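You operate a simulated robot arm through the tools that you are given. There is no shell and no other tool. Be economical: measure what you need, move in short steps, check, and stop when the job is done.

The job below is to be done with a simulated two-armed robot. You get a single attempt, and the scene is never put back.

JOB
Set both drip feeds as the plate says and crank the winch till its pointer shows green.
Fine: then shut both feeds.

It is judged by the outcome, as a careful person would: the job done as asked, and still so three seconds after it is handed in. It fails if anything else is knocked over, pushed out of place, dropped, spilled or broken.

ROBOT AND FRAMES
Two 7-joint arms with two-finger parallel grippers on one trunk, on a base that drives. Base frame: it is fixed to the floor where the robot stands at the start and does not move with it; the origin is under the middle of the robot, x ahead of it, y to its left, z up; the surface under the hand at the start is at about z = 820. Readings come in mm, degrees, newtons and seconds.
The left shoulder is at the start at [80, 131, 947], the right one opposite. With the tool pointing down near the work surface each hand reaches from about 400 to 860 mm from the robot's upright axis, wherever it stands, measured 20 degrees to its own side. Places, roughly: blue feed knob [500, -400, 900]; red feed knob [500, -200, 900]; winch [600, -300, 900]. Payload 1.57 kg a hand.
The TCP of each hand is the grasp point between the finger pads, 30 mm short of the fingertips. In the tool frame z runs along the fingers and y along their closing line. Largest opening 110 mm; finger width 24, thickness 12; the body of the gripper, 48 by 112 mm, starts 78 mm behind the TCP.
Orientation is told as [roll, pitch, yaw] about the base's x, y, z axes, in that order, counted from this pose: with the fingers straight down and closing along the base's y, the tool's x points along the base's -x, its y along +y and its z along -z.

CONTROLS
- The arms move only by the tool apply_moves. It takes "left_commands", "right_commands" or both (then of equal length, played together; a hand with none holds still); each is a list of rows, each a list of 2 entries, a list of its own where there are three numbers: the shift along the tool's x, y, z in units of 40 mm (1.0 is 40 mm), then the turn, a rotation vector about the tool's x, y, z in units of 6 degrees (1.0 is 6 degrees). In form: [[[tx, ty, tz], [rx, ry, rz]], ...]. A call has 1 to 12 rows; each row shifts and turns the commanded pose from where the row before left it, along the tool's axes as they then stand. "left_claw" and "right_claw" are, for a hand that has rows, the opening, from 0 (shut) to 1 (fully open), set as the call begins (left out, the last holds). A call with a number of a shift or a turn outside -1 to 1 is refused whole. Rows are played at 5 a second. More than 50 mm and 8.6 degrees between two rows, or a gripper value outside its range, and nothing of the call is played. Where a pose cannot be reached the arm comes as near as it can. A force on the tool above 90 N (or 10 N above the force at the start of the call, whichever is more), or a blocked arm, ends the call early, and 0.2 s more pass. Each finger travels about 108 mm/s and halts on what it meets, pressing with about 23 N; the grip force reading is that of the motor and also rises with nothing between the fingers. The clock runs only during rows and for 0.2 s after the last one: add rows that do not move to give the fingers time. It gives the time, the measured TCP pose, the force on the tool (base axes), the opening and the grip force at its end, in the units of the frame above (readings bear some noise), with the torque about the TCP (base axes, N m) and any sound that the robot's microphone picked up.
- Cameras (640 x 400 px; columns grow to the right, rows downward): "scene" is now at [-54.2, -32.9, 1429.4]; the picture's right is [-0.36, -0.93, 0.00], its down [-0.46, 0.18, -0.87] and it looks along [0.81, -0.31, -0.50] (base axes); focal length 280 px, centre (320, 200). "left" rides on the left gripper at [70, -16, -141] in its tool frame; the picture's right is [0.23, 0.97, 0.00], its down [-0.86, 0.20, -0.48] and it looks along [-0.47, 0.11, 0.88] (tool axes); focal length 222 px, centre (320, 200). "right" rides on the right gripper at [70, 16, -141] in its tool frame; the picture's right is [-0.23, 0.97, 0.00], its down [-0.86, -0.20, -0.48] and it looks along [-0.47, -0.11, 0.88] (tool axes); focal length 222 px, centre (320, 200). There is no depth. A picture from a camera that has moved, and an enlarged one, comes with that camera's place and axes in the base frame and with its lens.
- grab_frame(camera): a new picture of that camera. No time passes.
- drive_base(legs): drives the robot by 1 to 6 legs, each [ahead, left, turn to the left] in mm, mm and degrees, along the robot's own axes; the way and the turn of a leg run together, so that a leg with both is an arc; at most 1500 mm and 180 degrees a leg. The arms and the cameras ride along, it lands a little off, and it stops where it bumps. It gives what a move gives.
- pan_tilt(pan, tilt): turns the head with the scene camera to pan (to the left, within 109 degrees either way) and tilt (down, from -29 to 69), counted from straight ahead of the robot. It gives what a move gives.
- close_up(camera, box): a new picture of the part [left, top, right, bottom] of that camera's present view, enlarged. No time passes.
- sign_off(): hands the job in; it is judged then, once.

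Work in short steps. Places have to be worked out from the pictures, the camera data and where the tool is seen: move nearer, look again, correct. Check each grasp and each placing, and mend what went wrong. You have 120 turns and 92 pictures in all, those below and enlarged ones among them. Open the grippers and draw the arms clear of the work before you hand the job in, unless the task says otherwise; then end with one line.

The tools are called after ">>>" as name(argument=value, ...) on one line, values as JSON. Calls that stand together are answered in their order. apply_moves: Moves the arms, as the interface text tells. Its arguments: {"type":"object","properties":{"left_commands":{"type":"array"},"left_claw":{"type":"number"},"right_commands":{"type":"array"},"right_claw":{"type":"number"}},"required":[]} The other tools are called the same way: drive_base (legs) drives the base; pan_tilt (pan, tilt) turns the head that bears the scene camera; grab_frame (camera) takes a picture; close_up (camera, box) takes an enlarged picture of a part of a camera's view; sign_off () hands the job in.

At the start:

```text
clock: 0.0
left_ee_pos: [596.9, -97.5, 1134.7]
left_ee_rot: [0.0, 0.0, 0.0]
left_force: [0.5, 0.4, -0.6]
left_ft_torque: [-0.02, 0.0, 0.0]
left_grip_width: 110.1
left_gripper_force: 0.0
right_ee_pos: [355.1, -498.9, 1152.8]
right_ee_rot: [0.0, 0.0, 0.0]
right_force: [-0.5, 0.3, -0.1]
right_ft_torque: [0.0, 0.02, 0.02]
right_grip_width: 110.2
right_gripper_force: 0.1
robot x, y, heading: [3.0, 2.7, -0.1]
head pan, tilt: [-21.1, 29.8]
```

scene: 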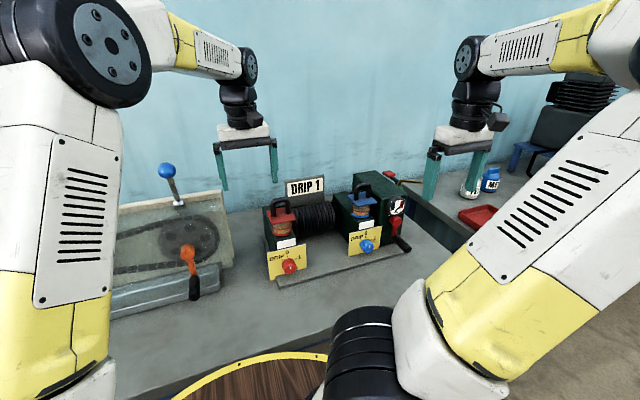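
right: 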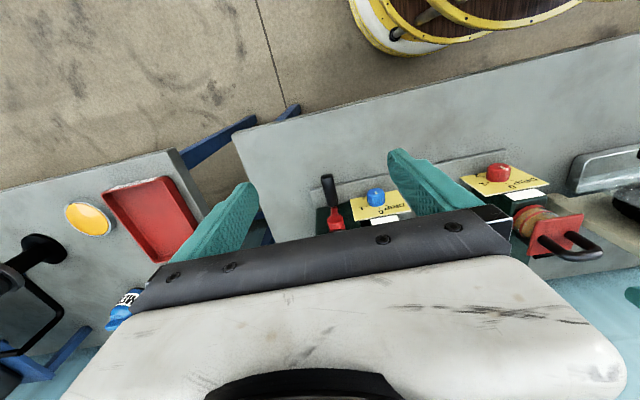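
left: 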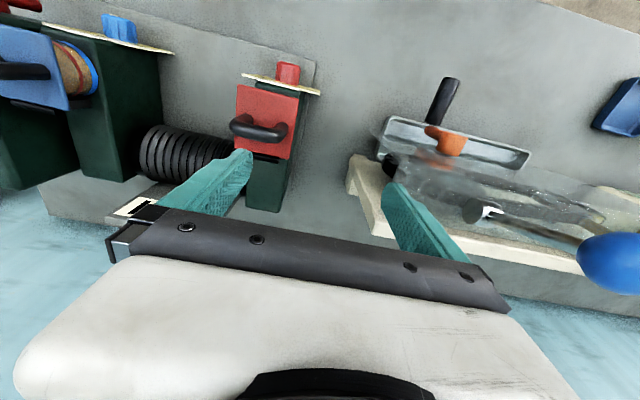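

The scene shows the winch with two feeds and a plate "DRIP 1". I'll enlarge the winch region to read the plate, the dials and the pointer.

>>> close_up(camera="scene", box=[250, 165, 430, 285])

>>> close_up(camera="right", box=[300, 140, 600, 280])

```text
3.33 times, centred on (340, 225) of scene
camera zoom: at [-54.2, -32.9, 1429.4], right [-0.36, -0.93, 0.0], down [-0.46, 0.18, -0.87], along [0.81, -0.31, -0.5], focal length 935 px, centre (253, 117)
```

zoom: 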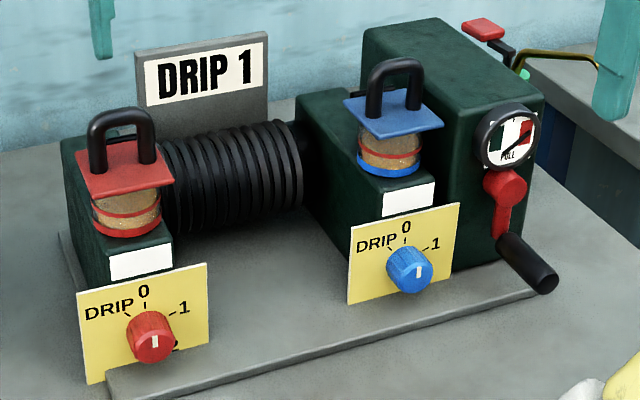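

```text
2.13 times, centred on (450, 210) of right
camera zoom: at [285.4, -481.2, 1294.1], right [0.23, 0.97, 0.0], down [0.86, -0.2, 0.48], along [0.47, -0.11, -0.88], focal length 474 px, centre (43, 179)
```

zoom: 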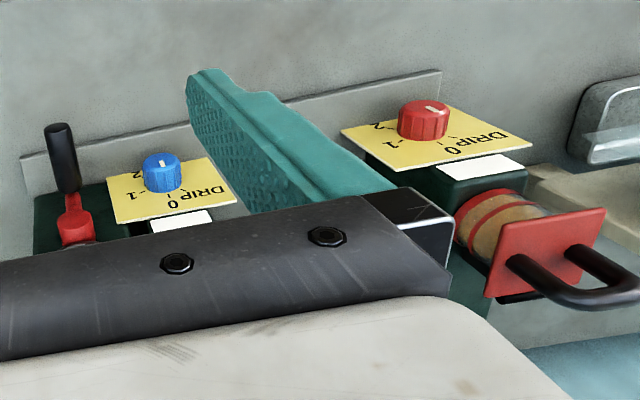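

The plate reads DRIP 1. I'll zoom in tighter to see the knob marks, the gauge and the thing behind the winch.

>>> close_up(camera="scene", box=[265, 235, 315, 285])

>>> close_up(camera="scene", box=[340, 215, 390, 265])

>>> close_up(camera="scene", box=[370, 165, 430, 255])

```text
8.00 times, centred on (290, 260) of scene
camera zoom: at [-54.2, -32.9, 1429.4], right [-0.36, -0.93, 0.0], down [-0.46, 0.18, -0.87], along [0.81, -0.31, -0.5], focal length 2244 px, centre (560, -280)
```

zoom: 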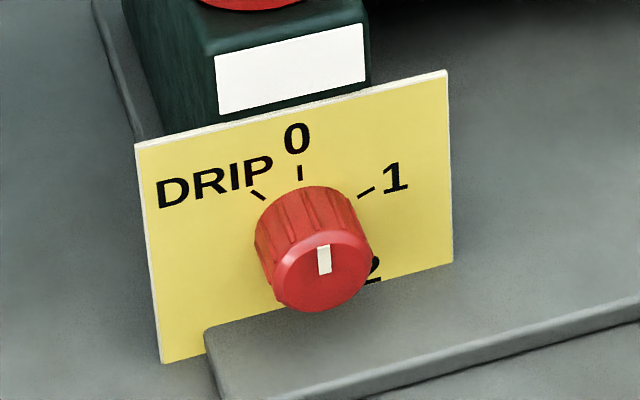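

```text
8.00 times, centred on (365, 240) of scene
camera zoom: at [-54.2, -32.9, 1429.4], right [-0.36, -0.93, 0.0], down [-0.46, 0.18, -0.87], along [0.81, -0.31, -0.5], focal length 2244 px, centre (-40, -120)
```

zoom: 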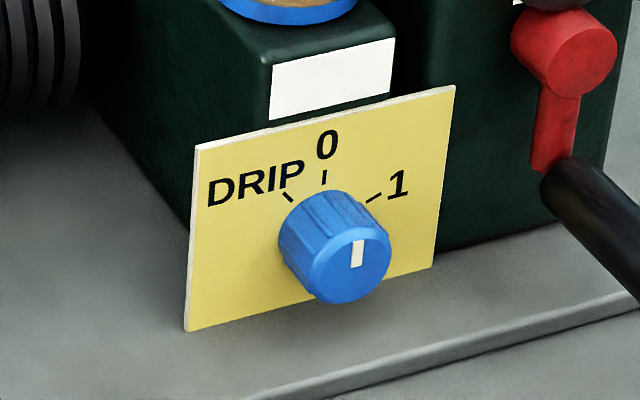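

```text
4.44 times, centred on (400, 210) of scene
camera zoom: at [-54.2, -32.9, 1429.4], right [-0.36, -0.93, 0.0], down [-0.46, 0.18, -0.87], along [0.81, -0.31, -0.5], focal length 1247 px, centre (-36, 156)
```

zoom: 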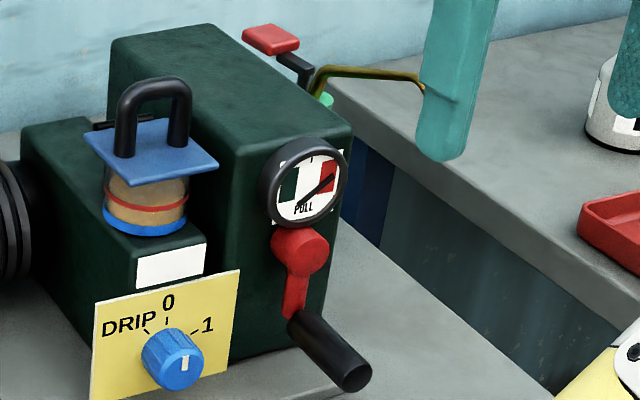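

Both knobs sit at 0, with 1 to the right of it, and the gauge needle is in the red. The knob and crank axes seem to run along x, so I want horizontal fingers, and probably the base further back. I'll move the head for a look at the floor space.

>>> pan_tilt(pan=-35, tilt=60)

>>> grab_frame(camera="scene")

>>> pan_tilt(pan=-109, tilt=45)

>>> grab_frame(camera="scene")

```text
clock: 0.9
left_ee_pos: [597.3, -97.7, 1133.8]
left_ee_rot: [0.0, -0.1, 0.0]
left_force: [-0.1, 0.3, 0.4]
left_ft_torque: [0.02, 0.02, 0.0]
left_grip_width: 110.1
left_gripper_force: 0.0
right_ee_pos: [354.6, -498.5, 1153.9]
right_ee_rot: [0.1, 0.0, 0.0]
right_force: [0.2, 0.9, 0.5]
right_ft_torque: [-0.02, 0.02, -0.01]
right_grip_width: 109.8
right_gripper_force: 0.0
robot x, y, heading: [-2.7, 1.8, 0.1]
head pan, tilt: [-35.0, 60.0]
```

```text
83 pictures are left
camera scene: at [-84.0, -38.7, 1387.2], right [-0.57, -0.82, 0.0], down [-0.71, 0.5, -0.5], along [0.41, -0.29, -0.87], focal length 280 px, centre (320, 200)
```

scene: 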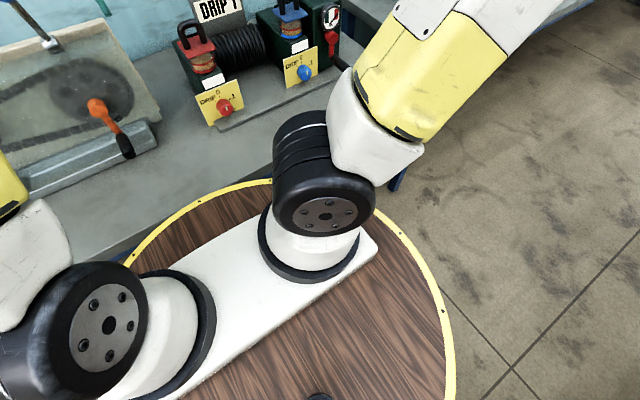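

```text
clock: 2.4
left_ee_pos: [597.8, -98.4, 1133.8]
left_ee_rot: [0.0, 0.0, 0.0]
left_force: [-0.2, 0.4, 0.0]
left_ft_torque: [0.03, -0.01, -0.02]
left_grip_width: 110.0
left_gripper_force: 0.0
right_ee_pos: [354.9, -499.0, 1153.2]
right_ee_rot: [0.0, 0.0, 0.0]
right_force: [-0.4, 0.0, 0.3]
right_ft_torque: [-0.01, 0.0, 0.0]
right_grip_width: 110.0
right_gripper_force: 0.1
robot x, y, heading: [1.1, 1.5, -0.1]
head pan, tilt: [-108.9, 45.0]
```

```text
82 pictures are left
camera scene: at [-164.9, -77.4, 1406.6], right [-0.95, 0.32, 0.0], down [0.23, 0.67, -0.71], along [-0.23, -0.67, -0.71], focal length 280 px, centre (320, 200)
```

scene: 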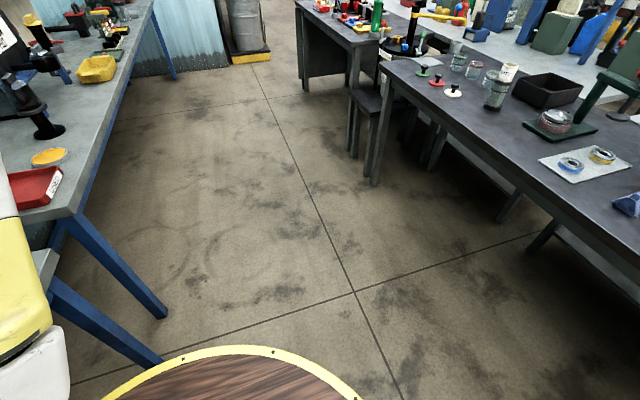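

The round wooden thing is my own base, and the floor is clear for some 300 mm behind. I back up and shift right so the right shoulder faces both knobs, then look again.

>>> drive_base(legs=[[-220, -150, 0]])

>>> pan_tilt(pan=-12, tilt=32)

>>> grab_frame(camera="scene")

```text
clock: 4.3
left_ee_pos: [376.3, -250.4, 1134.5]
left_ee_rot: [-0.1, 0.0, -0.2]
left_force: [-0.2, 0.1, 0.3]
left_ft_torque: [0.01, 0.01, 0.04]
left_grip_width: 110.1
left_gripper_force: 0.0
right_ee_pos: [131.6, -649.2, 1152.3]
right_ee_rot: [0.0, -0.1, -0.2]
right_force: [0.1, 0.3, -0.5]
right_ft_torque: [0.02, 0.01, 0.03]
right_grip_width: 110.2
right_gripper_force: 0.1
robot x, y, heading: [-221.6, -150.2, -0.1]
head pan, tilt: [-108.9, 45.0]
```

```text
clock: 6.0
left_ee_pos: [375.9, -248.7, 1134.6]
left_ee_rot: [0.0, 0.1, -0.2]
left_force: [-0.2, 0.3, 1.1]
left_ft_torque: [0.0, -0.02, 0.01]
left_grip_width: 110.0
left_gripper_force: 0.0
right_ee_pos: [132.0, -648.9, 1152.8]
right_ee_rot: [0.0, 0.0, -0.2]
right_force: [0.7, -0.3, 0.3]
right_ft_torque: [0.02, 0.02, 0.0]
right_grip_width: 109.7
right_gripper_force: 0.0
robot x, y, heading: [-223.1, -151.1, -0.0]
head pan, tilt: [-12.0, 32.0]
```

```text
81 pictures are left
camera scene: at [-271.5, -168.5, 1426.1], right [-0.21, -0.98, 0.0], down [-0.52, 0.11, -0.85], along [0.83, -0.18, -0.53], focal length 280 px, centre (320, 200)
```

scene: 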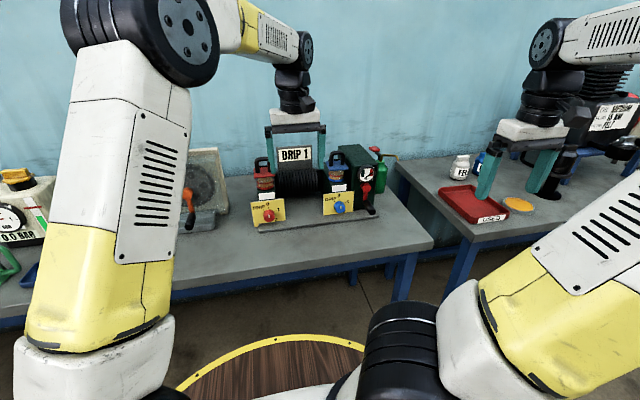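

Now I bring the right hand forward and pitch it up so the fingers point ahead (+x), high above the bench.

>>> apply_moves(right_commands=[[[-1, 0.7, 0], [0, -1, 0]], [[-1, 0.7, 0], [0, -1, 0]], [[-1, 0.7, 0], [0, -1, 0]], [[-0.7, 0.4, 0.5], [0, -1, 0]], [[0, 0, 0], [0, -1, 0]], [[0, 0, 0], [0, -1, 0]], [[0, 0, 0], [0, -1, 0]], [[0, 0, 0], [0, -1, 0]], [[0, 0, 0], [0, -1, 0]], [[0, 0, 0], [0, -1, 0]], [[0, 0, 0], [0, -1, 0]], [[0, 0, 0], [0, -1, 0]]], right_claw=0.6)

```text
clock: 8.6
left_ee_pos: [377.3, -250.7, 1133.9]
left_ee_rot: [0.0, -0.1, -0.2]
left_force: [0.5, -0.5, -0.4]
left_ft_torque: [-0.01, -0.01, -0.02]
left_grip_width: 109.8
left_gripper_force: 0.1
right_ee_pos: [284.1, -550.5, 1154.6]
right_ee_rot: [-0.1, -72.2, -0.2]
right_force: [-0.6, 0.3, -0.3]
right_ft_torque: [-0.04, 0.07, -0.01]
right_grip_width: 65.9
right_gripper_force: 0.0
robot x, y, heading: [-221.2, -147.9, -0.3]
head pan, tilt: [-12.0, 32.0]
```

Good: pitch follows at −72°. I complete the pitch to 90° and start rolling about the tool axis so the wrist camera comes to the left side.

>>> apply_moves(right_commands=[[[0, 0, 0], [0, -1, 0]], [[0, 0, 0], [0, -1, 0]], [[0, 0, 0], [0, -1, 0]], [[0, 0, 0], [0, 0, 1]], [[0, 0, 0], [0, 0, 1]], [[0, 0, 0], [0, 0, 1]], [[0, 0, 0], [0, 0, 1]], [[0, 0, 0], [0, 0, 1]], [[0, 0, 0], [0, 0, 1]], [[0, 0, 0], [0, 0, 1]], [[0, 0, 0], [0, 0, 1]], [[0, 0, 0], [0, 0, 1]]])

>>> apply_moves(right_commands=[[[0, 0, 0], [0, 0, 1]], [[0, 0, 0], [0, 0, 1]], [[0, 0, 0], [0, 0, 1]], [[0, 0, 0], [0, 0, 1]], [[0, 0, 0], [0, 0, 1]], [[0, 0, 0], [0, 0, 1]]])

>>> grab_frame(camera="right")

>>> grab_frame(camera="scene")

```text
clock: 11.2
left_ee_pos: [375.9, -249.2, 1134.5]
left_ee_rot: [0.1, 0.0, -0.2]
left_force: [-0.1, 0.5, 0.5]
left_ft_torque: [-0.01, 0.0, 0.0]
left_grip_width: 109.9
left_gripper_force: 0.0
right_ee_pos: [285.2, -550.8, 1156.2]
right_ee_rot: [90.0, -36.0, -90.2]
right_force: [-0.5, 0.2, -0.7]
right_ft_torque: [-0.01, 0.04, 0.02]
right_grip_width: 66.2
right_gripper_force: 0.0
robot x, y, heading: [-220.8, -153.5, -0.0]
head pan, tilt: [-12.0, 32.0]
```

```text
clock: 12.6
left_ee_pos: [375.6, -249.8, 1133.6]
left_ee_rot: [0.1, 0.0, -0.2]
left_force: [-0.3, 0.2, -0.3]
left_ft_torque: [-0.01, 0.02, -0.02]
left_grip_width: 110.1
left_gripper_force: 0.0
right_ee_pos: [285.2, -550.7, 1155.8]
right_ee_rot: [90.0, 0.1, -90.2]
right_force: [-0.4, -0.7, -0.7]
right_ft_torque: [-0.03, -0.06, 0.01]
right_grip_width: 66.0
right_gripper_force: 0.0
robot x, y, heading: [-220.0, -151.5, -0.3]
head pan, tilt: [-12.0, 32.0]
```

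```text
80 pictures are left
camera right: at [143.9, -478.9, 1171.4], right [0.0, -0.23, 0.97], down [-0.48, -0.85, -0.2], along [0.88, -0.47, -0.11], focal length 222 px, centre (320, 200)
```

right: 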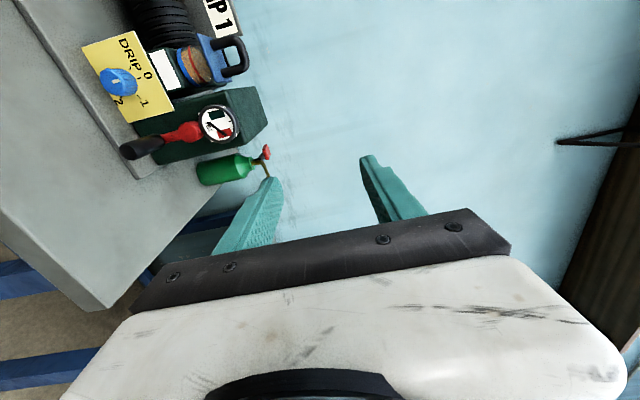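

```text
79 pictures are left
camera scene: at [-271.5, -168.4, 1426.1], right [-0.21, -0.98, 0.0], down [-0.52, 0.11, -0.85], along [0.83, -0.18, -0.53], focal length 280 px, centre (320, 200)
```

scene: 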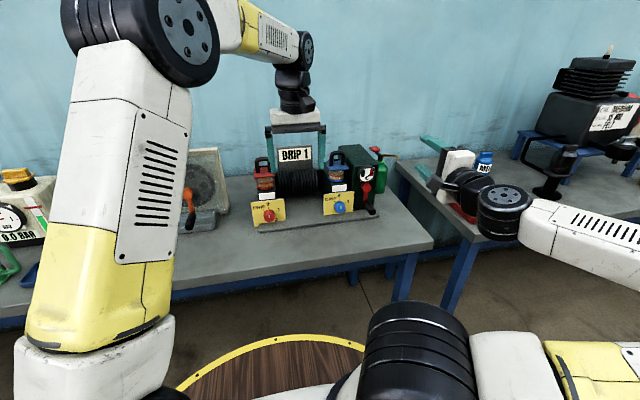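

The roll worked, and the wrist camera sees the winch from the side. I zoom in on the blue panel, crank and gauge.

>>> close_up(camera="right", box=[75, 20, 175, 130])

>>> close_up(camera="right", box=[110, 80, 280, 190])

>>> close_up(camera="scene", box=[240, 135, 410, 240])

```text
3.64 times, centred on (125, 75) of right
camera zoom: at [143.9, -478.9, 1171.4], right [0.0, -0.23, 0.97], down [-0.48, -0.85, -0.2], along [0.88, -0.47, -0.11], focal length 808 px, centre (1029, 654)
```

zoom: 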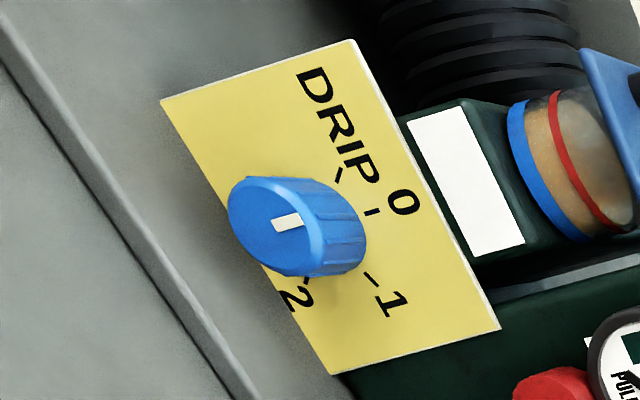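

```text
3.64 times, centred on (195, 135) of right
camera zoom: at [143.9, -478.9, 1171.4], right [0.0, -0.23, 0.97], down [-0.48, -0.85, -0.2], along [0.88, -0.47, -0.11], focal length 808 px, centre (774, 436)
```

zoom: 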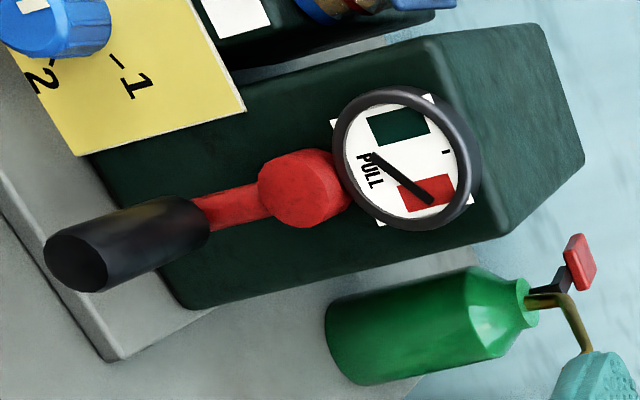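

```text
3.76 times, centred on (325, 188) of scene
camera zoom: at [-271.5, -168.4, 1426.1], right [-0.21, -0.98, 0.0], down [-0.52, 0.11, -0.85], along [0.83, -0.18, -0.53], focal length 1056 px, centre (301, 247)
```

zoom: 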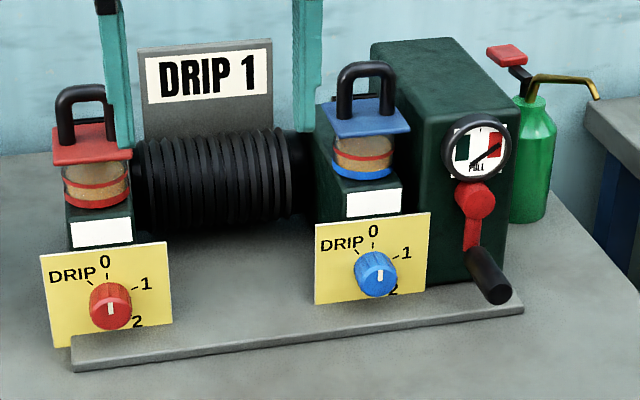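

The panels are vertical at x≈540. Blue knob axis ≈(507–540, −414, 882), red ≈ same at y≈−168; crank hub ≈(526, −507, 947), handle end ≈(448, −507, 890). I bring the right hand in front of the blue knob, stopping short.

>>> apply_moves(right_commands=[[[0.428, -0.856, 0.36], [0, 0, 0]], [[0.428, -0.856, 0.36], [0, 0, 0]], [[0.428, -0.856, 0.36], [0, 0, 0]], [[0.428, -0.856, 0.36], [0, 0, 0]], [[0.428, -0.856, 0.36], [0, 0, 0]], [[0.428, -0.856, 0.36], [0, 0, 0]], [[0.428, -0.856, 0.36], [0, 0, 0]], [[0.428, -0.856, 0.36], [0, 0, 0]]])

>>> grab_frame(camera="right")

>>> grab_frame(camera="scene")

```text
clock: 14.4
left_ee_pos: [376.6, -250.0, 1134.6]
left_ee_rot: [0.0, 0.0, -0.3]
left_force: [-0.8, -0.4, -0.3]
left_ft_torque: [0.03, -0.05, -0.02]
left_grip_width: 110.1
left_gripper_force: 0.0
right_ee_pos: [399.7, -414.6, 881.4]
right_ee_rot: [90.0, 0.1, -90.2]
right_force: [-0.2, 0.6, -0.7]
right_ft_torque: [0.01, -0.02, 0.03]
right_grip_width: 66.2
right_gripper_force: 0.0
robot x, y, heading: [-221.8, -148.4, -0.4]
head pan, tilt: [-12.0, 32.0]
```

```text
75 pictures are left
camera right: at [258.7, -343.3, 898.0], right [0.0, -0.23, 0.97], down [-0.48, -0.85, -0.2], along [0.88, -0.47, -0.11], focal length 222 px, centre (320, 200)
```

right: 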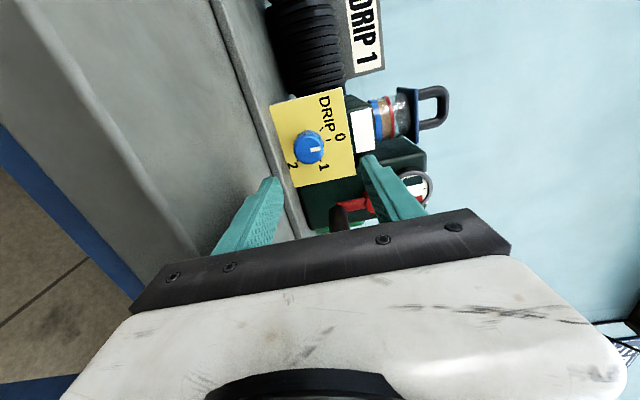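

```text
74 pictures are left
camera scene: at [-271.8, -168.6, 1426.0], right [-0.21, -0.98, 0.0], down [-0.52, 0.11, -0.85], along [0.83, -0.18, -0.53], focal length 280 px, centre (320, 200)
```

scene: 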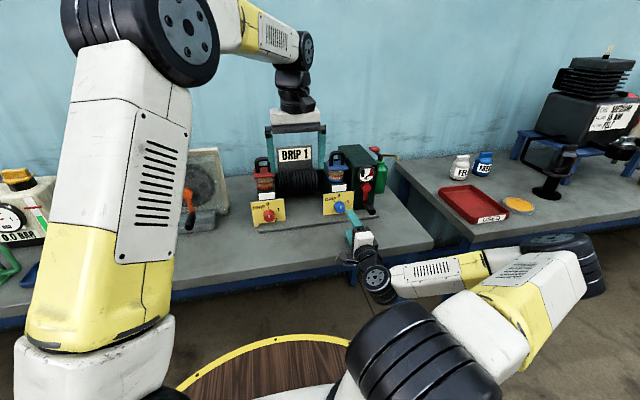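

In position in front of the blue knob. A close-up from the wrist camera will pin the knob axis and the dial angles.

>>> close_up(camera="right", box=[265, 80, 365, 200])

```text
3.33 times, centred on (315, 140) of right
camera zoom: at [258.7, -343.3, 898.0], right [0.0, -0.23, 0.97], down [-0.48, -0.85, -0.2], along [0.88, -0.47, -0.11], focal length 740 px, centre (337, 400)
```

zoom: 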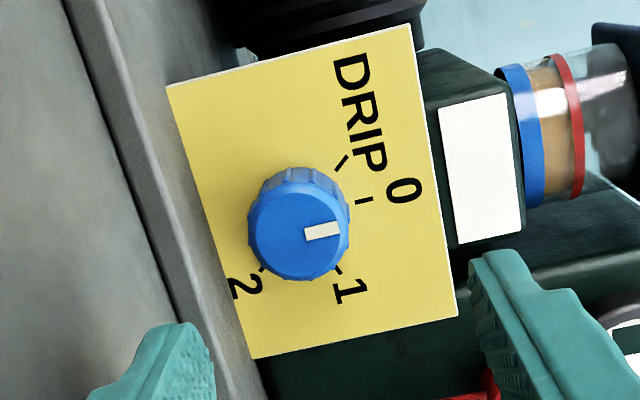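

From this view: knob centre ≈(y −412.6, z 866), face x≈522, ticks 0 / 1 / 2 at about 0°, 65°, 132°; the base plate top (~832) is close below, so I want the fingers closing more horizontally. I roll 54° further here and narrow the opening.

>>> apply_moves(right_commands=[[[0, 0, 0], [0, 0, 1]], [[0, 0, 0], [0, 0, 1]], [[0, 0, 0], [0, 0, 1]], [[0, 0, 0], [0, 0, 1]], [[0, 0, 0], [0, 0, 1]], [[0, 0, 0], [0, 0, 1]], [[0, 0, 0], [0, 0, 1]], [[0, 0, 0], [0, 0, 1]], [[0, 0, 0], [0, 0, 1]]], right_claw=0.45)

>>> grab_frame(camera="right")

```text
clock: 16.4
left_ee_pos: [376.0, -249.0, 1134.9]
left_ee_rot: [0.0, 0.0, -0.3]
left_force: [-0.1, 0.8, 0.2]
left_ft_torque: [0.02, -0.02, 0.0]
left_grip_width: 110.0
left_gripper_force: 0.1
right_ee_pos: [400.6, -413.5, 882.7]
right_ee_rot: [90.0, 54.1, -90.3]
right_force: [0.4, -0.3, 0.5]
right_ft_torque: [-0.02, -0.04, 0.0]
right_grip_width: 49.6
right_gripper_force: 0.0
robot x, y, heading: [-223.0, -151.6, -0.3]
head pan, tilt: [-12.0, 32.0]
```

```text
72 pictures are left
camera right: at [259.2, -384.7, 947.1], right [0.0, -0.92, 0.39], down [-0.48, -0.34, -0.81], along [0.88, -0.19, -0.44], focal length 222 px, centre (320, 200)
```

right: 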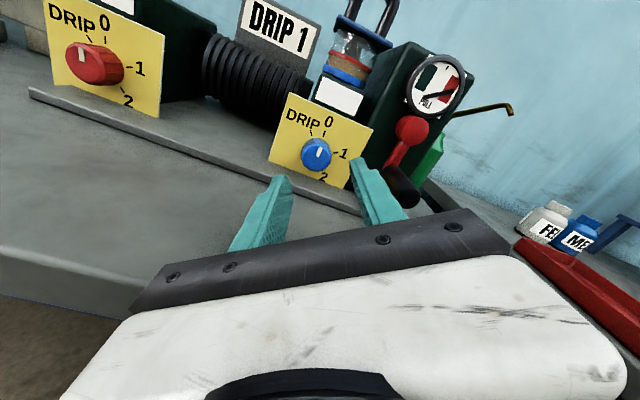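

Roll is fine so far. Before grasping I test in the air whether the wrist can roll another 66°.

>>> apply_moves(right_commands=[[[0, 0, 0], [0, 0, 1]], [[0, 0, 0], [0, 0, 1]], [[0, 0, 0], [0, 0, 1]], [[0, 0, 0], [0, 0, 1]], [[0, 0, 0], [0, 0, 1]], [[0, 0, 0], [0, 0, 1]], [[0, 0, 0], [0, 0, 1]], [[0, 0, 0], [0, 0, 1]], [[0, 0, 0], [0, 0, 1]], [[0, 0, 0], [0, 0, 1]], [[0, 0, 0], [0, 0, 1]]])

>>> close_up(camera="right", box=[160, 40, 440, 260])

```text
clock: 18.8
left_ee_pos: [375.7, -249.6, 1133.8]
left_ee_rot: [0.1, 0.0, -0.3]
left_force: [0.0, -0.8, -0.7]
left_ft_torque: [0.02, -0.02, -0.01]
left_grip_width: 110.0
left_gripper_force: 0.0
right_ee_pos: [399.5, -413.0, 881.2]
right_ee_rot: [-90.0, 59.9, 90.0]
right_force: [0.6, 0.0, 0.1]
right_ft_torque: [0.02, -0.05, -0.01]
right_grip_width: 49.9
right_gripper_force: 0.1
robot x, y, heading: [-220.5, -149.0, -0.3]
head pan, tilt: [-12.0, 32.0]
```

```text
1.82 times, centred on (300, 150) of right
camera zoom: at [259.0, -461.2, 933.3], right [0.0, -0.73, -0.68], down [-0.48, 0.6, -0.64], along [0.88, 0.32, -0.35], focal length 404 px, centre (356, 291)
```

zoom: 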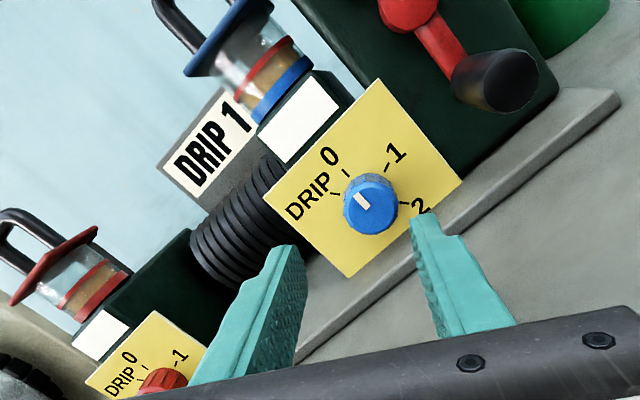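

The wrist can roll to 210°, enough for the full turn in one grip. I roll back, align to (−413.5, 868) and advance to just before the knob face.

>>> apply_moves(right_commands=[[[0, 0, 0], [0, 0, -1]], [[0, 0, 0], [0, 0, -1]], [[0, 0, 0], [0, 0, -1]], [[0, 0, 0], [0, 0, -1]], [[0, 0, 0], [0, 0, -1]], [[0, 0, 0], [0, 0, -1]], [[0, 0, 0], [0, 0, -1]], [[0, 0, 0], [0, 0, -1]], [[0, 0, 0], [0, 0, -1]], [[0, 0, 0], [0, 0, -1]], [[0, 0, 0], [0, 0, -1]]])

>>> apply_moves(right_commands=[[[-0.29, -0.195, 0.3], [0, 0, 0]], [[0, 0, 0.6], [0, 0, 0]], [[0, 0, 0.6], [0, 0, 0]], [[0, 0, 0.5], [0, 0, 0]], [[0, 0, 0], [0, 0, 0]]])

>>> close_up(camera="right", box=[160, 60, 440, 260])

>>> close_up(camera="scene", box=[310, 170, 400, 260])

```text
clock: 21.2
left_ee_pos: [376.3, -248.6, 1134.0]
left_ee_rot: [0.1, 0.0, -0.2]
left_force: [0.1, -0.3, -0.1]
left_ft_torque: [-0.03, 0.03, -0.02]
left_grip_width: 110.1
left_gripper_force: 0.2
right_ee_pos: [399.9, -414.2, 881.4]
right_ee_rot: [90.1, 54.0, -90.4]
right_force: [-0.5, 0.4, -0.1]
right_ft_torque: [0.04, 0.01, 0.0]
right_grip_width: 49.3
right_gripper_force: 0.1
robot x, y, heading: [-221.4, -153.0, -0.5]
head pan, tilt: [-12.0, 32.0]
```

```text
clock: 21.8
left_ee_pos: [373.7, -251.4, 1134.3]
left_ee_rot: [0.0, 0.0, -0.5]
left_force: [-0.2, 0.1, 1.0]
left_ft_torque: [-0.01, -0.06, -0.02]
left_grip_width: 109.9
left_gripper_force: 0.0
right_ee_pos: [420.0, -415.2, 863.9]
right_ee_rot: [88.9, 54.3, -90.9]
right_force: [-35.1, -4.9, 17.5]
right_ft_torque: [0.42, 2.91, 1.68]
right_grip_width: 49.4
right_gripper_force: 0.1
robot x, y, heading: [-221.3, -150.1, -0.3]
head pan, tilt: [-12.0, 32.0]
stopped in row 3 (right hand): the force on the tool passed its limit at 131 N (the readings are from after the stop); the commanded pose is now the measured one
```

```text
2.00 times, centred on (300, 160) of right
camera zoom: at [280.6, -386.3, 932.2], right [0.0, -0.92, 0.38], down [-0.49, -0.34, -0.81], along [0.87, -0.18, -0.45], focal length 444 px, centre (360, 280)
```

zoom: 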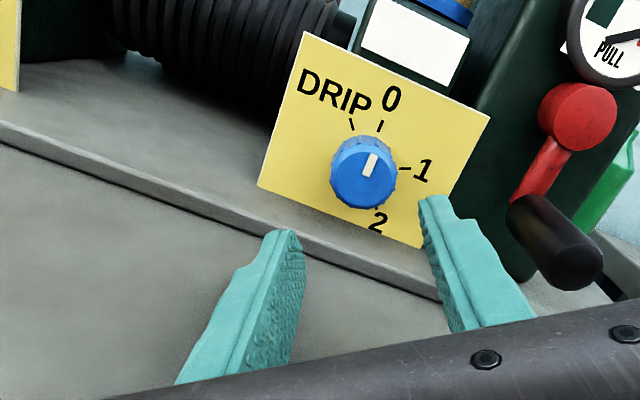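

```text
4.44 times, centred on (355, 215) of scene
camera zoom: at [-274.7, -168.4, 1426.0], right [-0.22, -0.98, 0.0], down [-0.52, 0.11, -0.85], along [0.83, -0.18, -0.53], focal length 1247 px, centre (164, 133)
```

zoom: 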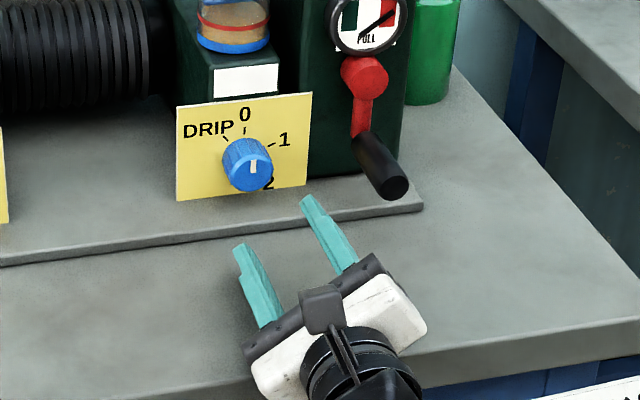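

The contact was the lower gripper-body corner touching the bench top (torque fits), so fully horizontal is too low. I lift off, and tilt the hand 20° nose-down so that the body rides higher; the knob turn will then be done as a rotation about the base x axis.

>>> apply_moves(right_commands=[[[0.506, 0.368, 0], [0, 0, 0]], [[0, 0, -0.5], [0, 0, 0]], [[0, 0, 0], [0, -0.833, 0]], [[0, 0, 0], [0, -0.833, 0]], [[0, 0, 0], [0, -0.833, 0]], [[0, 0, 0], [0, -0.833, 0]]], right_claw=0.41)

>>> grab_frame(camera="right")

```text
clock: 23.2
left_ee_pos: [375.1, -251.6, 1134.3]
left_ee_rot: [0.0, 0.0, -0.3]
left_force: [-0.3, 0.4, -0.4]
left_ft_torque: [0.0, -0.02, -0.01]
left_grip_width: 110.1
left_gripper_force: 0.0
right_ee_pos: [404.9, -415.0, 889.4]
right_ee_rot: [63.7, 49.3, -122.6]
right_force: [0.4, 0.1, -0.5]
right_ft_torque: [-0.02, 0.02, 0.03]
right_grip_width: 45.1
right_gripper_force: 0.2
robot x, y, heading: [-222.6, -148.6, -0.4]
head pan, tilt: [-12.0, 32.0]
```

```text
68 pictures are left
camera right: at [297.1, -360.5, 992.1], right [-0.07, -0.91, 0.4], down [-0.75, -0.21, -0.63], along [0.66, -0.34, -0.67], focal length 222 px, centre (320, 200)
```

right: 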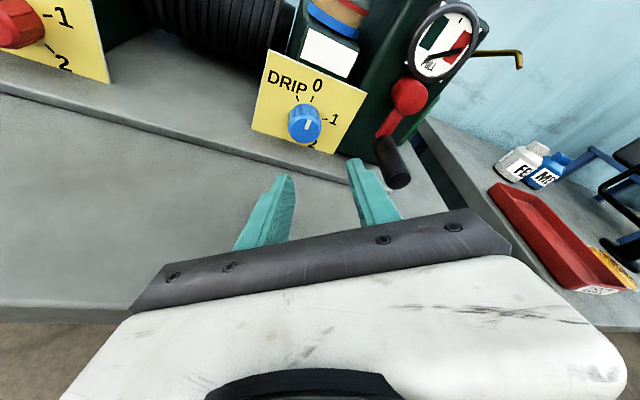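

Orientation is as planned. I align to the knob line and advance to x≈455, then check from both cameras.

>>> apply_moves(right_commands=[[[0.092, -0.166, 0.571], [0, 0, 0]], [[0.092, -0.166, 0.571], [0, 0, 0]], [[0, 0, 0], [0, 0, 0]]])

>>> close_up(camera="right", box=[200, 60, 440, 240])

>>> close_up(camera="scene", box=[310, 170, 400, 260])

```text
clock: 24.0
left_ee_pos: [375.7, -251.7, 1134.3]
left_ee_rot: [-0.1, 0.0, -0.4]
left_force: [0.4, 0.3, -0.2]
left_ft_torque: [-0.03, -0.01, -0.01]
left_grip_width: 109.8
left_gripper_force: 0.0
right_ee_pos: [450.6, -409.5, 873.5]
right_ee_rot: [63.7, 49.3, -122.5]
right_force: [0.4, 0.0, 0.3]
right_ft_torque: [0.02, -0.01, 0.02]
right_grip_width: 45.3
right_gripper_force: 0.0
robot x, y, heading: [-219.8, -150.7, -0.2]
head pan, tilt: [-12.0, 32.0]
```

```text
2.22 times, centred on (320, 150) of right
camera zoom: at [342.5, -354.7, 976.4], right [-0.07, -0.91, 0.4], down [-0.75, -0.21, -0.63], along [0.66, -0.34, -0.67], focal length 494 px, centre (320, 311)
```

zoom: 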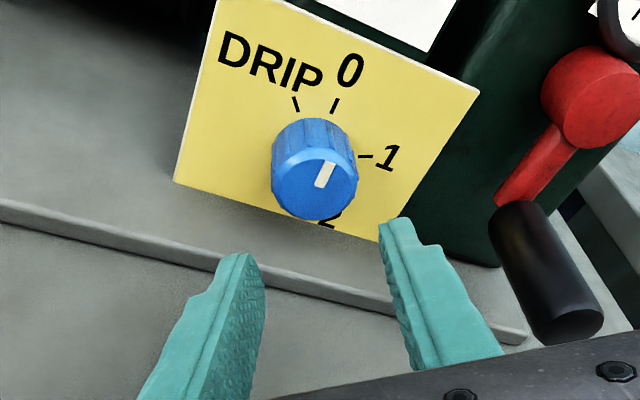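

```text
4.44 times, centred on (355, 215) of scene
camera zoom: at [-272.2, -168.5, 1426.1], right [-0.21, -0.98, 0.0], down [-0.52, 0.11, -0.85], along [0.83, -0.18, -0.53], focal length 1247 px, centre (164, 133)
```

zoom: 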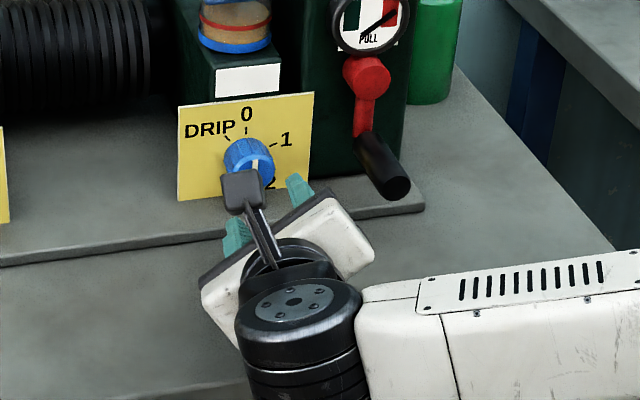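

Knob face again resolves to (522, −414, 868.5), on target. Advance 52 mm along +x so the fingers straddle it.

>>> apply_moves(right_commands=[[[0.152, 0.004, 0.408], [0, 0, 0]], [[0.152, 0.004, 0.408], [0, 0, 0]], [[0.152, 0.004, 0.408], [0, 0, 0]], [[0, 0, 0], [0, 0, 0]]])

>>> close_up(camera="right", box=[200, 60, 440, 240])

```text
clock: 25.0
left_ee_pos: [376.6, -251.4, 1135.6]
left_ee_rot: [0.0, 0.0, -0.4]
left_force: [1.1, -1.2, -0.3]
left_ft_torque: [-0.02, 0.02, 0.01]
left_grip_width: 110.1
left_gripper_force: 0.0
right_ee_pos: [501.3, -410.6, 872.7]
right_ee_rot: [63.8, 49.4, -122.6]
right_force: [0.6, -0.3, -0.3]
right_ft_torque: [0.01, -0.01, -0.01]
right_grip_width: 45.1
right_gripper_force: 0.1
robot x, y, heading: [-223.7, -150.7, -0.5]
head pan, tilt: [-12.0, 32.0]
```

```text
2.22 times, centred on (320, 150) of right
camera zoom: at [394.5, -355.2, 977.0], right [-0.07, -0.91, 0.4], down [-0.75, -0.21, -0.63], along [0.66, -0.34, -0.67], focal length 494 px, centre (320, 311)
```

zoom: 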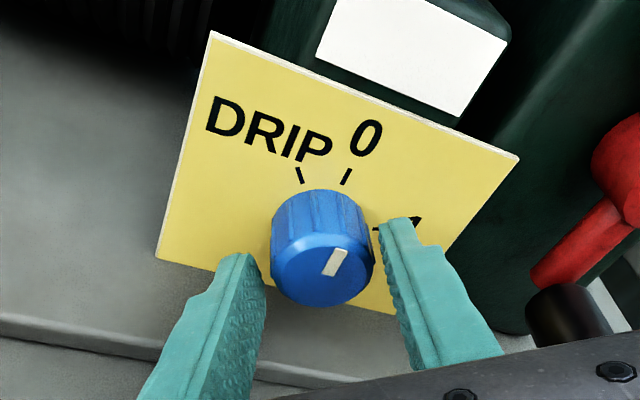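

The knob sits between the finger tips. I close on it.

>>> apply_moves(right_commands=[[[0, 0, 0], [0, 0, 0]], [[0, 0, 0], [0, 0, 0]], [[0, 0, 0], [0, 0, 0]]], right_claw=0.1)

>>> close_up(camera="right", box=[200, 60, 440, 240])

```text
clock: 25.8
left_ee_pos: [375.4, -250.9, 1134.2]
left_ee_rot: [0.0, 0.0, -0.4]
left_force: [-0.4, 0.2, -0.1]
left_ft_torque: [0.0, -0.03, 0.03]
left_grip_width: 109.9
left_gripper_force: 0.1
right_ee_pos: [501.7, -410.9, 874.3]
right_ee_rot: [63.9, 49.3, -122.6]
right_force: [2.3, -5.0, 4.7]
right_ft_torque: [-0.01, -0.01, -0.42]
right_grip_width: 37.3
right_gripper_force: 43.4
robot x, y, heading: [-218.7, -149.6, -0.3]
head pan, tilt: [-12.0, 32.0]
```

```text
2.22 times, centred on (320, 150) of right
camera zoom: at [394.5, -355.8, 977.3], right [-0.08, -0.91, 0.4], down [-0.75, -0.21, -0.63], along [0.66, -0.35, -0.67], focal length 494 px, centre (320, 311)
```

zoom: 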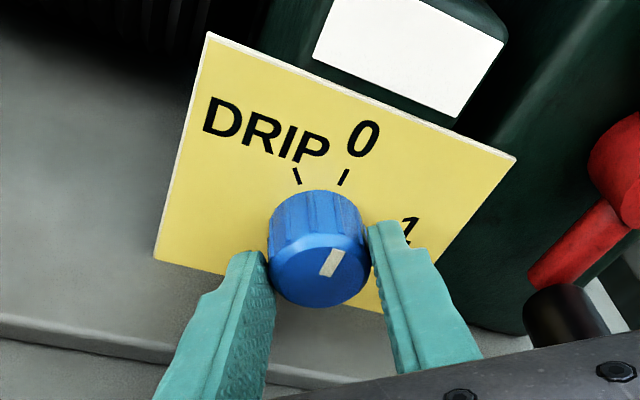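

Gripped at 37 mm. I turn 30° clockwise about the knob axis and check.

>>> apply_moves(right_commands=[[[0, 0.02, 0], [0.35, 0, 0.937]], [[0, 0.02, 0], [0.35, 0, 0.937]], [[0, 0.02, 0], [0.35, 0, 0.937]], [[0, 0.02, 0], [0.35, 0, 0.937]], [[0, 0.02, 0], [0.35, 0, 0.937]]])

>>> close_up(camera="right", box=[200, 60, 440, 240])

```text
clock: 27.0
left_ee_pos: [375.2, -252.0, 1134.4]
left_ee_rot: [0.0, 0.0, -0.3]
left_force: [0.0, 0.0, 0.8]
left_ft_torque: [0.01, 0.0, 0.01]
left_grip_width: 110.2
left_gripper_force: 0.1
right_ee_pos: [502.8, -413.7, 876.3]
right_ee_rot: [15.9, 68.6, -164.9]
right_force: [6.1, -12.1, 7.3]
right_ft_torque: [-0.1, -0.99, -0.02]
right_grip_width: 37.1
right_gripper_force: 43.6
robot x, y, heading: [-222.7, -150.8, -0.5]
head pan, tilt: [-12.0, 32.0]
```

```text
2.22 times, centred on (320, 150) of right
camera zoom: at [394.7, -418.2, 992.0], right [-0.08, -0.99, -0.11], down [-0.75, 0.13, -0.65], along [0.66, 0.04, -0.75], focal length 494 px, centre (320, 311)
```

zoom: 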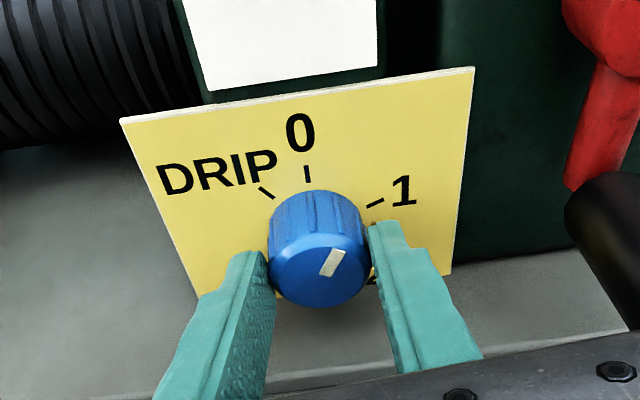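

The knob turns with the hand without slip. Another 30°.

>>> apply_moves(right_commands=[[[0, 0.02, 0], [0.35, 0, 0.937]], [[0, 0.02, 0], [0.35, 0, 0.937]], [[0, 0.02, 0], [0.35, 0, 0.937]], [[0, 0.02, 0], [0.35, 0, 0.937]], [[0, 0.02, 0], [0.35, 0, 0.937]]])

>>> close_up(camera="right", box=[200, 60, 440, 240])

```text
clock: 28.2
left_ee_pos: [375.1, -252.0, 1134.1]
left_ee_rot: [-0.1, 0.0, -0.4]
left_force: [-0.2, 0.8, 0.5]
left_ft_torque: [-0.01, 0.01, -0.01]
left_grip_width: 110.1
left_gripper_force: 0.1
right_ee_pos: [502.5, -419.3, 875.8]
right_ee_rot: [-51.9, 58.4, 132.5]
right_force: [3.3, -16.1, 14.4]
right_ft_torque: [-0.06, -0.49, -0.77]
right_grip_width: 37.3
right_gripper_force: 43.3
robot x, y, heading: [-218.4, -149.4, -0.4]
head pan, tilt: [-12.0, 32.0]
```

```text
2.22 times, centred on (320, 150) of right
camera zoom: at [394.6, -479.5, 973.4], right [-0.08, -0.8, -0.59], down [-0.75, 0.44, -0.49], along [0.66, 0.41, -0.64], focal length 494 px, centre (320, 311)
```

zoom: 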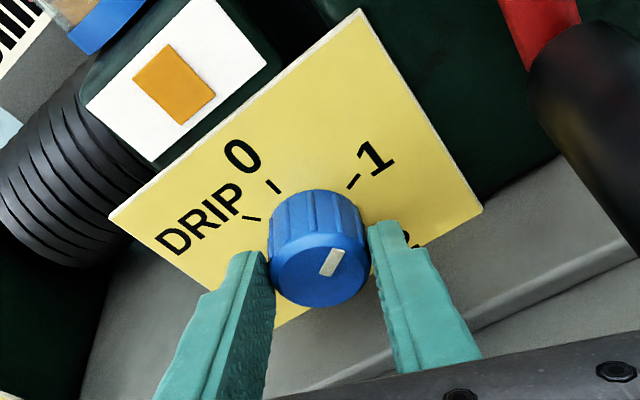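

The white window above the blue feed now shows orange, so the feed responds. The knob is at about 60°; I look closer to compare with the "1" tick.

>>> close_up(camera="right", box=[280, 120, 360, 200])

>>> close_up(camera="scene", box=[300, 150, 400, 230])

```text
5.00 times, centred on (320, 160) of right
camera zoom: at [394.6, -479.5, 973.4], right [-0.08, -0.8, -0.59], down [-0.75, 0.44, -0.49], along [0.66, 0.41, -0.64], focal length 1111 px, centre (320, 400)
```

zoom: 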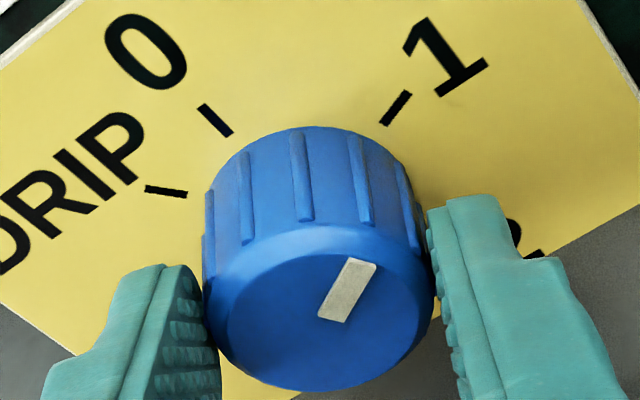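

```text
5.00 times, centred on (350, 190) of scene
camera zoom: at [-272.5, -168.9, 1426.0], right [-0.21, -0.98, 0.0], down [-0.52, 0.11, -0.85], along [0.83, -0.18, -0.53], focal length 1402 px, centre (170, 250)
```

zoom: 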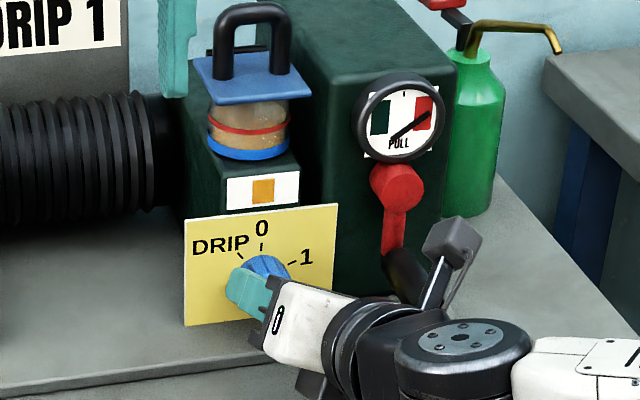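

Measured: bar ≈57–60°, tick "1" ≈69°. I add about 10°.

>>> apply_moves(right_commands=[[[0, 0.016, 0], [0.29, 0, 0.777]], [[0, 0.016, 0], [0.29, 0, 0.777]], [[0, 0, 0], [0, 0, 0]]])

>>> close_up(camera="right", box=[280, 120, 360, 200])

```text
clock: 29.0
left_ee_pos: [375.2, -251.7, 1134.0]
left_ee_rot: [-0.1, 0.0, -0.4]
left_force: [0.9, 1.4, -0.9]
left_ft_torque: [-0.01, 0.0, -0.01]
left_grip_width: 110.1
left_gripper_force: 0.2
right_ee_pos: [502.3, -419.6, 876.0]
right_ee_rot: [-62.4, 50.7, 123.9]
right_force: [2.1, -16.9, 12.8]
right_ft_torque: [-0.02, -0.61, -0.86]
right_grip_width: 37.1
right_gripper_force: 43.5
robot x, y, heading: [-221.7, -151.3, -0.5]
head pan, tilt: [-12.0, 32.0]
```

```text
5.00 times, centred on (320, 160) of right
camera zoom: at [394.6, -496.6, 960.6], right [-0.08, -0.69, -0.72], down [-0.75, 0.52, -0.41], along [0.66, 0.51, -0.56], focal length 1111 px, centre (320, 400)
```

zoom: 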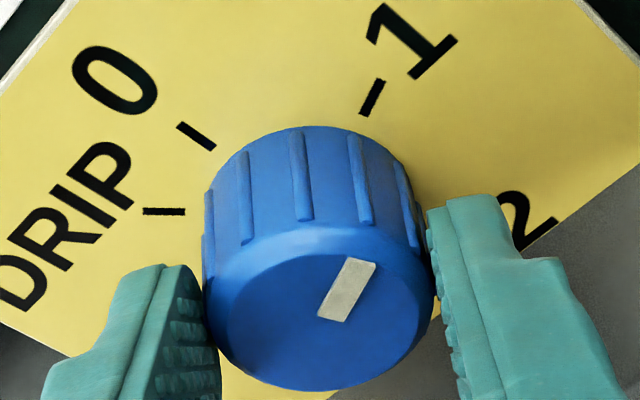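

Bar now ≈66–70° versus tick ≈69°. I add 1.5° for the small lag, then open and back off straight.

>>> apply_moves(right_commands=[[[0, 0.005, 0], [0.09, 0, 0.235]], [[0, 0, 0], [0, 0, 0]]])

>>> apply_moves(right_commands=[[[0, 0, 0], [0, 0, 0]], [[0, 0, 0], [0, 0, 0]], [[-0.26, 0, -0.7], [0, 0, 0]], [[-0.26, 0, -0.7], [0, 0, 0]], [[0, 0, 0], [0, 0, 0]]], right_claw=0.42)

>>> close_up(camera="right", box=[260, 60, 380, 180])

```text
clock: 29.6
left_ee_pos: [375.5, -250.8, 1134.1]
left_ee_rot: [0.1, -0.1, -0.4]
left_force: [0.8, -0.4, -0.1]
left_ft_torque: [-0.01, 0.01, -0.01]
left_grip_width: 110.0
left_gripper_force: 0.2
right_ee_pos: [501.5, -419.8, 874.7]
right_ee_rot: [-63.8, 49.4, 123.0]
right_force: [5.1, -18.7, 11.9]
right_ft_torque: [-0.08, -0.27, -0.69]
right_grip_width: 37.2
right_gripper_force: 43.3
robot x, y, heading: [-220.3, -151.8, -0.3]
head pan, tilt: [-12.0, 32.0]
```

```text
clock: 30.8
left_ee_pos: [375.8, -251.2, 1133.7]
left_ee_rot: [0.1, -0.1, -0.2]
left_force: [0.6, 0.4, -0.4]
left_ft_torque: [-0.01, -0.02, 0.04]
left_grip_width: 110.1
left_gripper_force: 0.0
right_ee_pos: [441.6, -418.2, 874.5]
right_ee_rot: [-63.7, 49.4, 123.2]
right_force: [-0.4, 0.1, -1.2]
right_ft_torque: [0.03, 0.02, 0.0]
right_grip_width: 46.3
right_gripper_force: 0.0
robot x, y, heading: [-222.2, -152.4, -0.1]
head pan, tilt: [-12.0, 32.0]
```

```text
3.33 times, centred on (320, 120) of right
camera zoom: at [334.6, -498.0, 958.4], right [-0.08, -0.67, -0.74], down [-0.75, 0.53, -0.4], along [0.65, 0.52, -0.54], focal length 740 px, centre (320, 467)
```

zoom: 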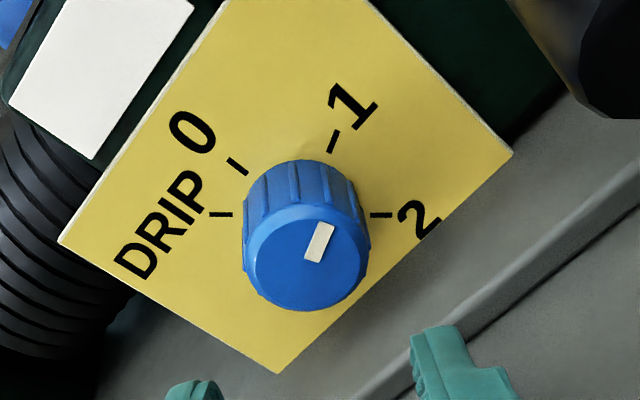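

The bar is parallel with the "1" tick. The window is white now – maybe it blinks with the drops; I back away further toward the red knob's side and check the window at several times.

>>> close_up(camera="scene", box=[240, 140, 400, 240])

>>> apply_moves(right_commands=[[[-0.26, 0, -0.7], [0, 0, 0]], [[0, 0, 0], [0, 0, 0]]])

>>> close_up(camera="scene", box=[240, 140, 400, 240])

```text
4.00 times, centred on (320, 190) of scene
camera zoom: at [-272.1, -168.5, 1426.1], right [-0.21, -0.98, 0.0], down [-0.52, 0.11, -0.85], along [0.83, -0.18, -0.53], focal length 1122 px, centre (320, 240)
```

zoom: 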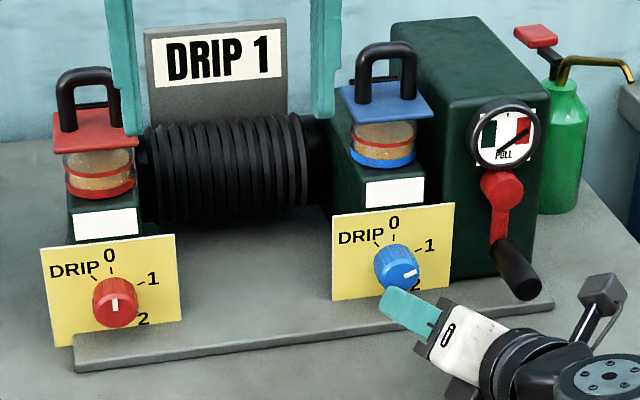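

```text
clock: 31.4
left_ee_pos: [376.2, -250.8, 1133.8]
left_ee_rot: [0.0, 0.0, -0.2]
left_force: [0.2, -0.7, 0.3]
left_ft_torque: [0.01, -0.01, -0.01]
left_grip_width: 110.0
left_gripper_force: 0.2
right_ee_pos: [412.1, -418.3, 875.2]
right_ee_rot: [-63.7, 49.5, 123.1]
right_force: [-0.5, 0.3, -0.3]
right_ft_torque: [-0.02, -0.02, 0.0]
right_grip_width: 46.2
right_gripper_force: 0.1
robot x, y, heading: [-220.6, -149.1, -0.6]
head pan, tilt: [-12.0, 32.0]
```

```text
4.00 times, centred on (320, 190) of scene
camera zoom: at [-272.1, -168.5, 1426.1], right [-0.21, -0.98, 0.0], down [-0.52, 0.11, -0.85], along [0.83, -0.18, -0.53], focal length 1122 px, centre (320, 240)
```

zoom: 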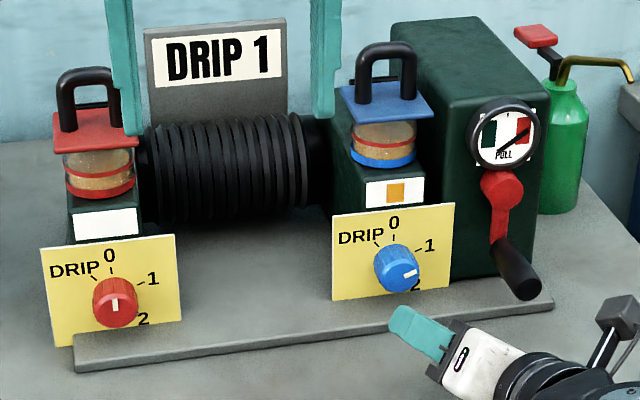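

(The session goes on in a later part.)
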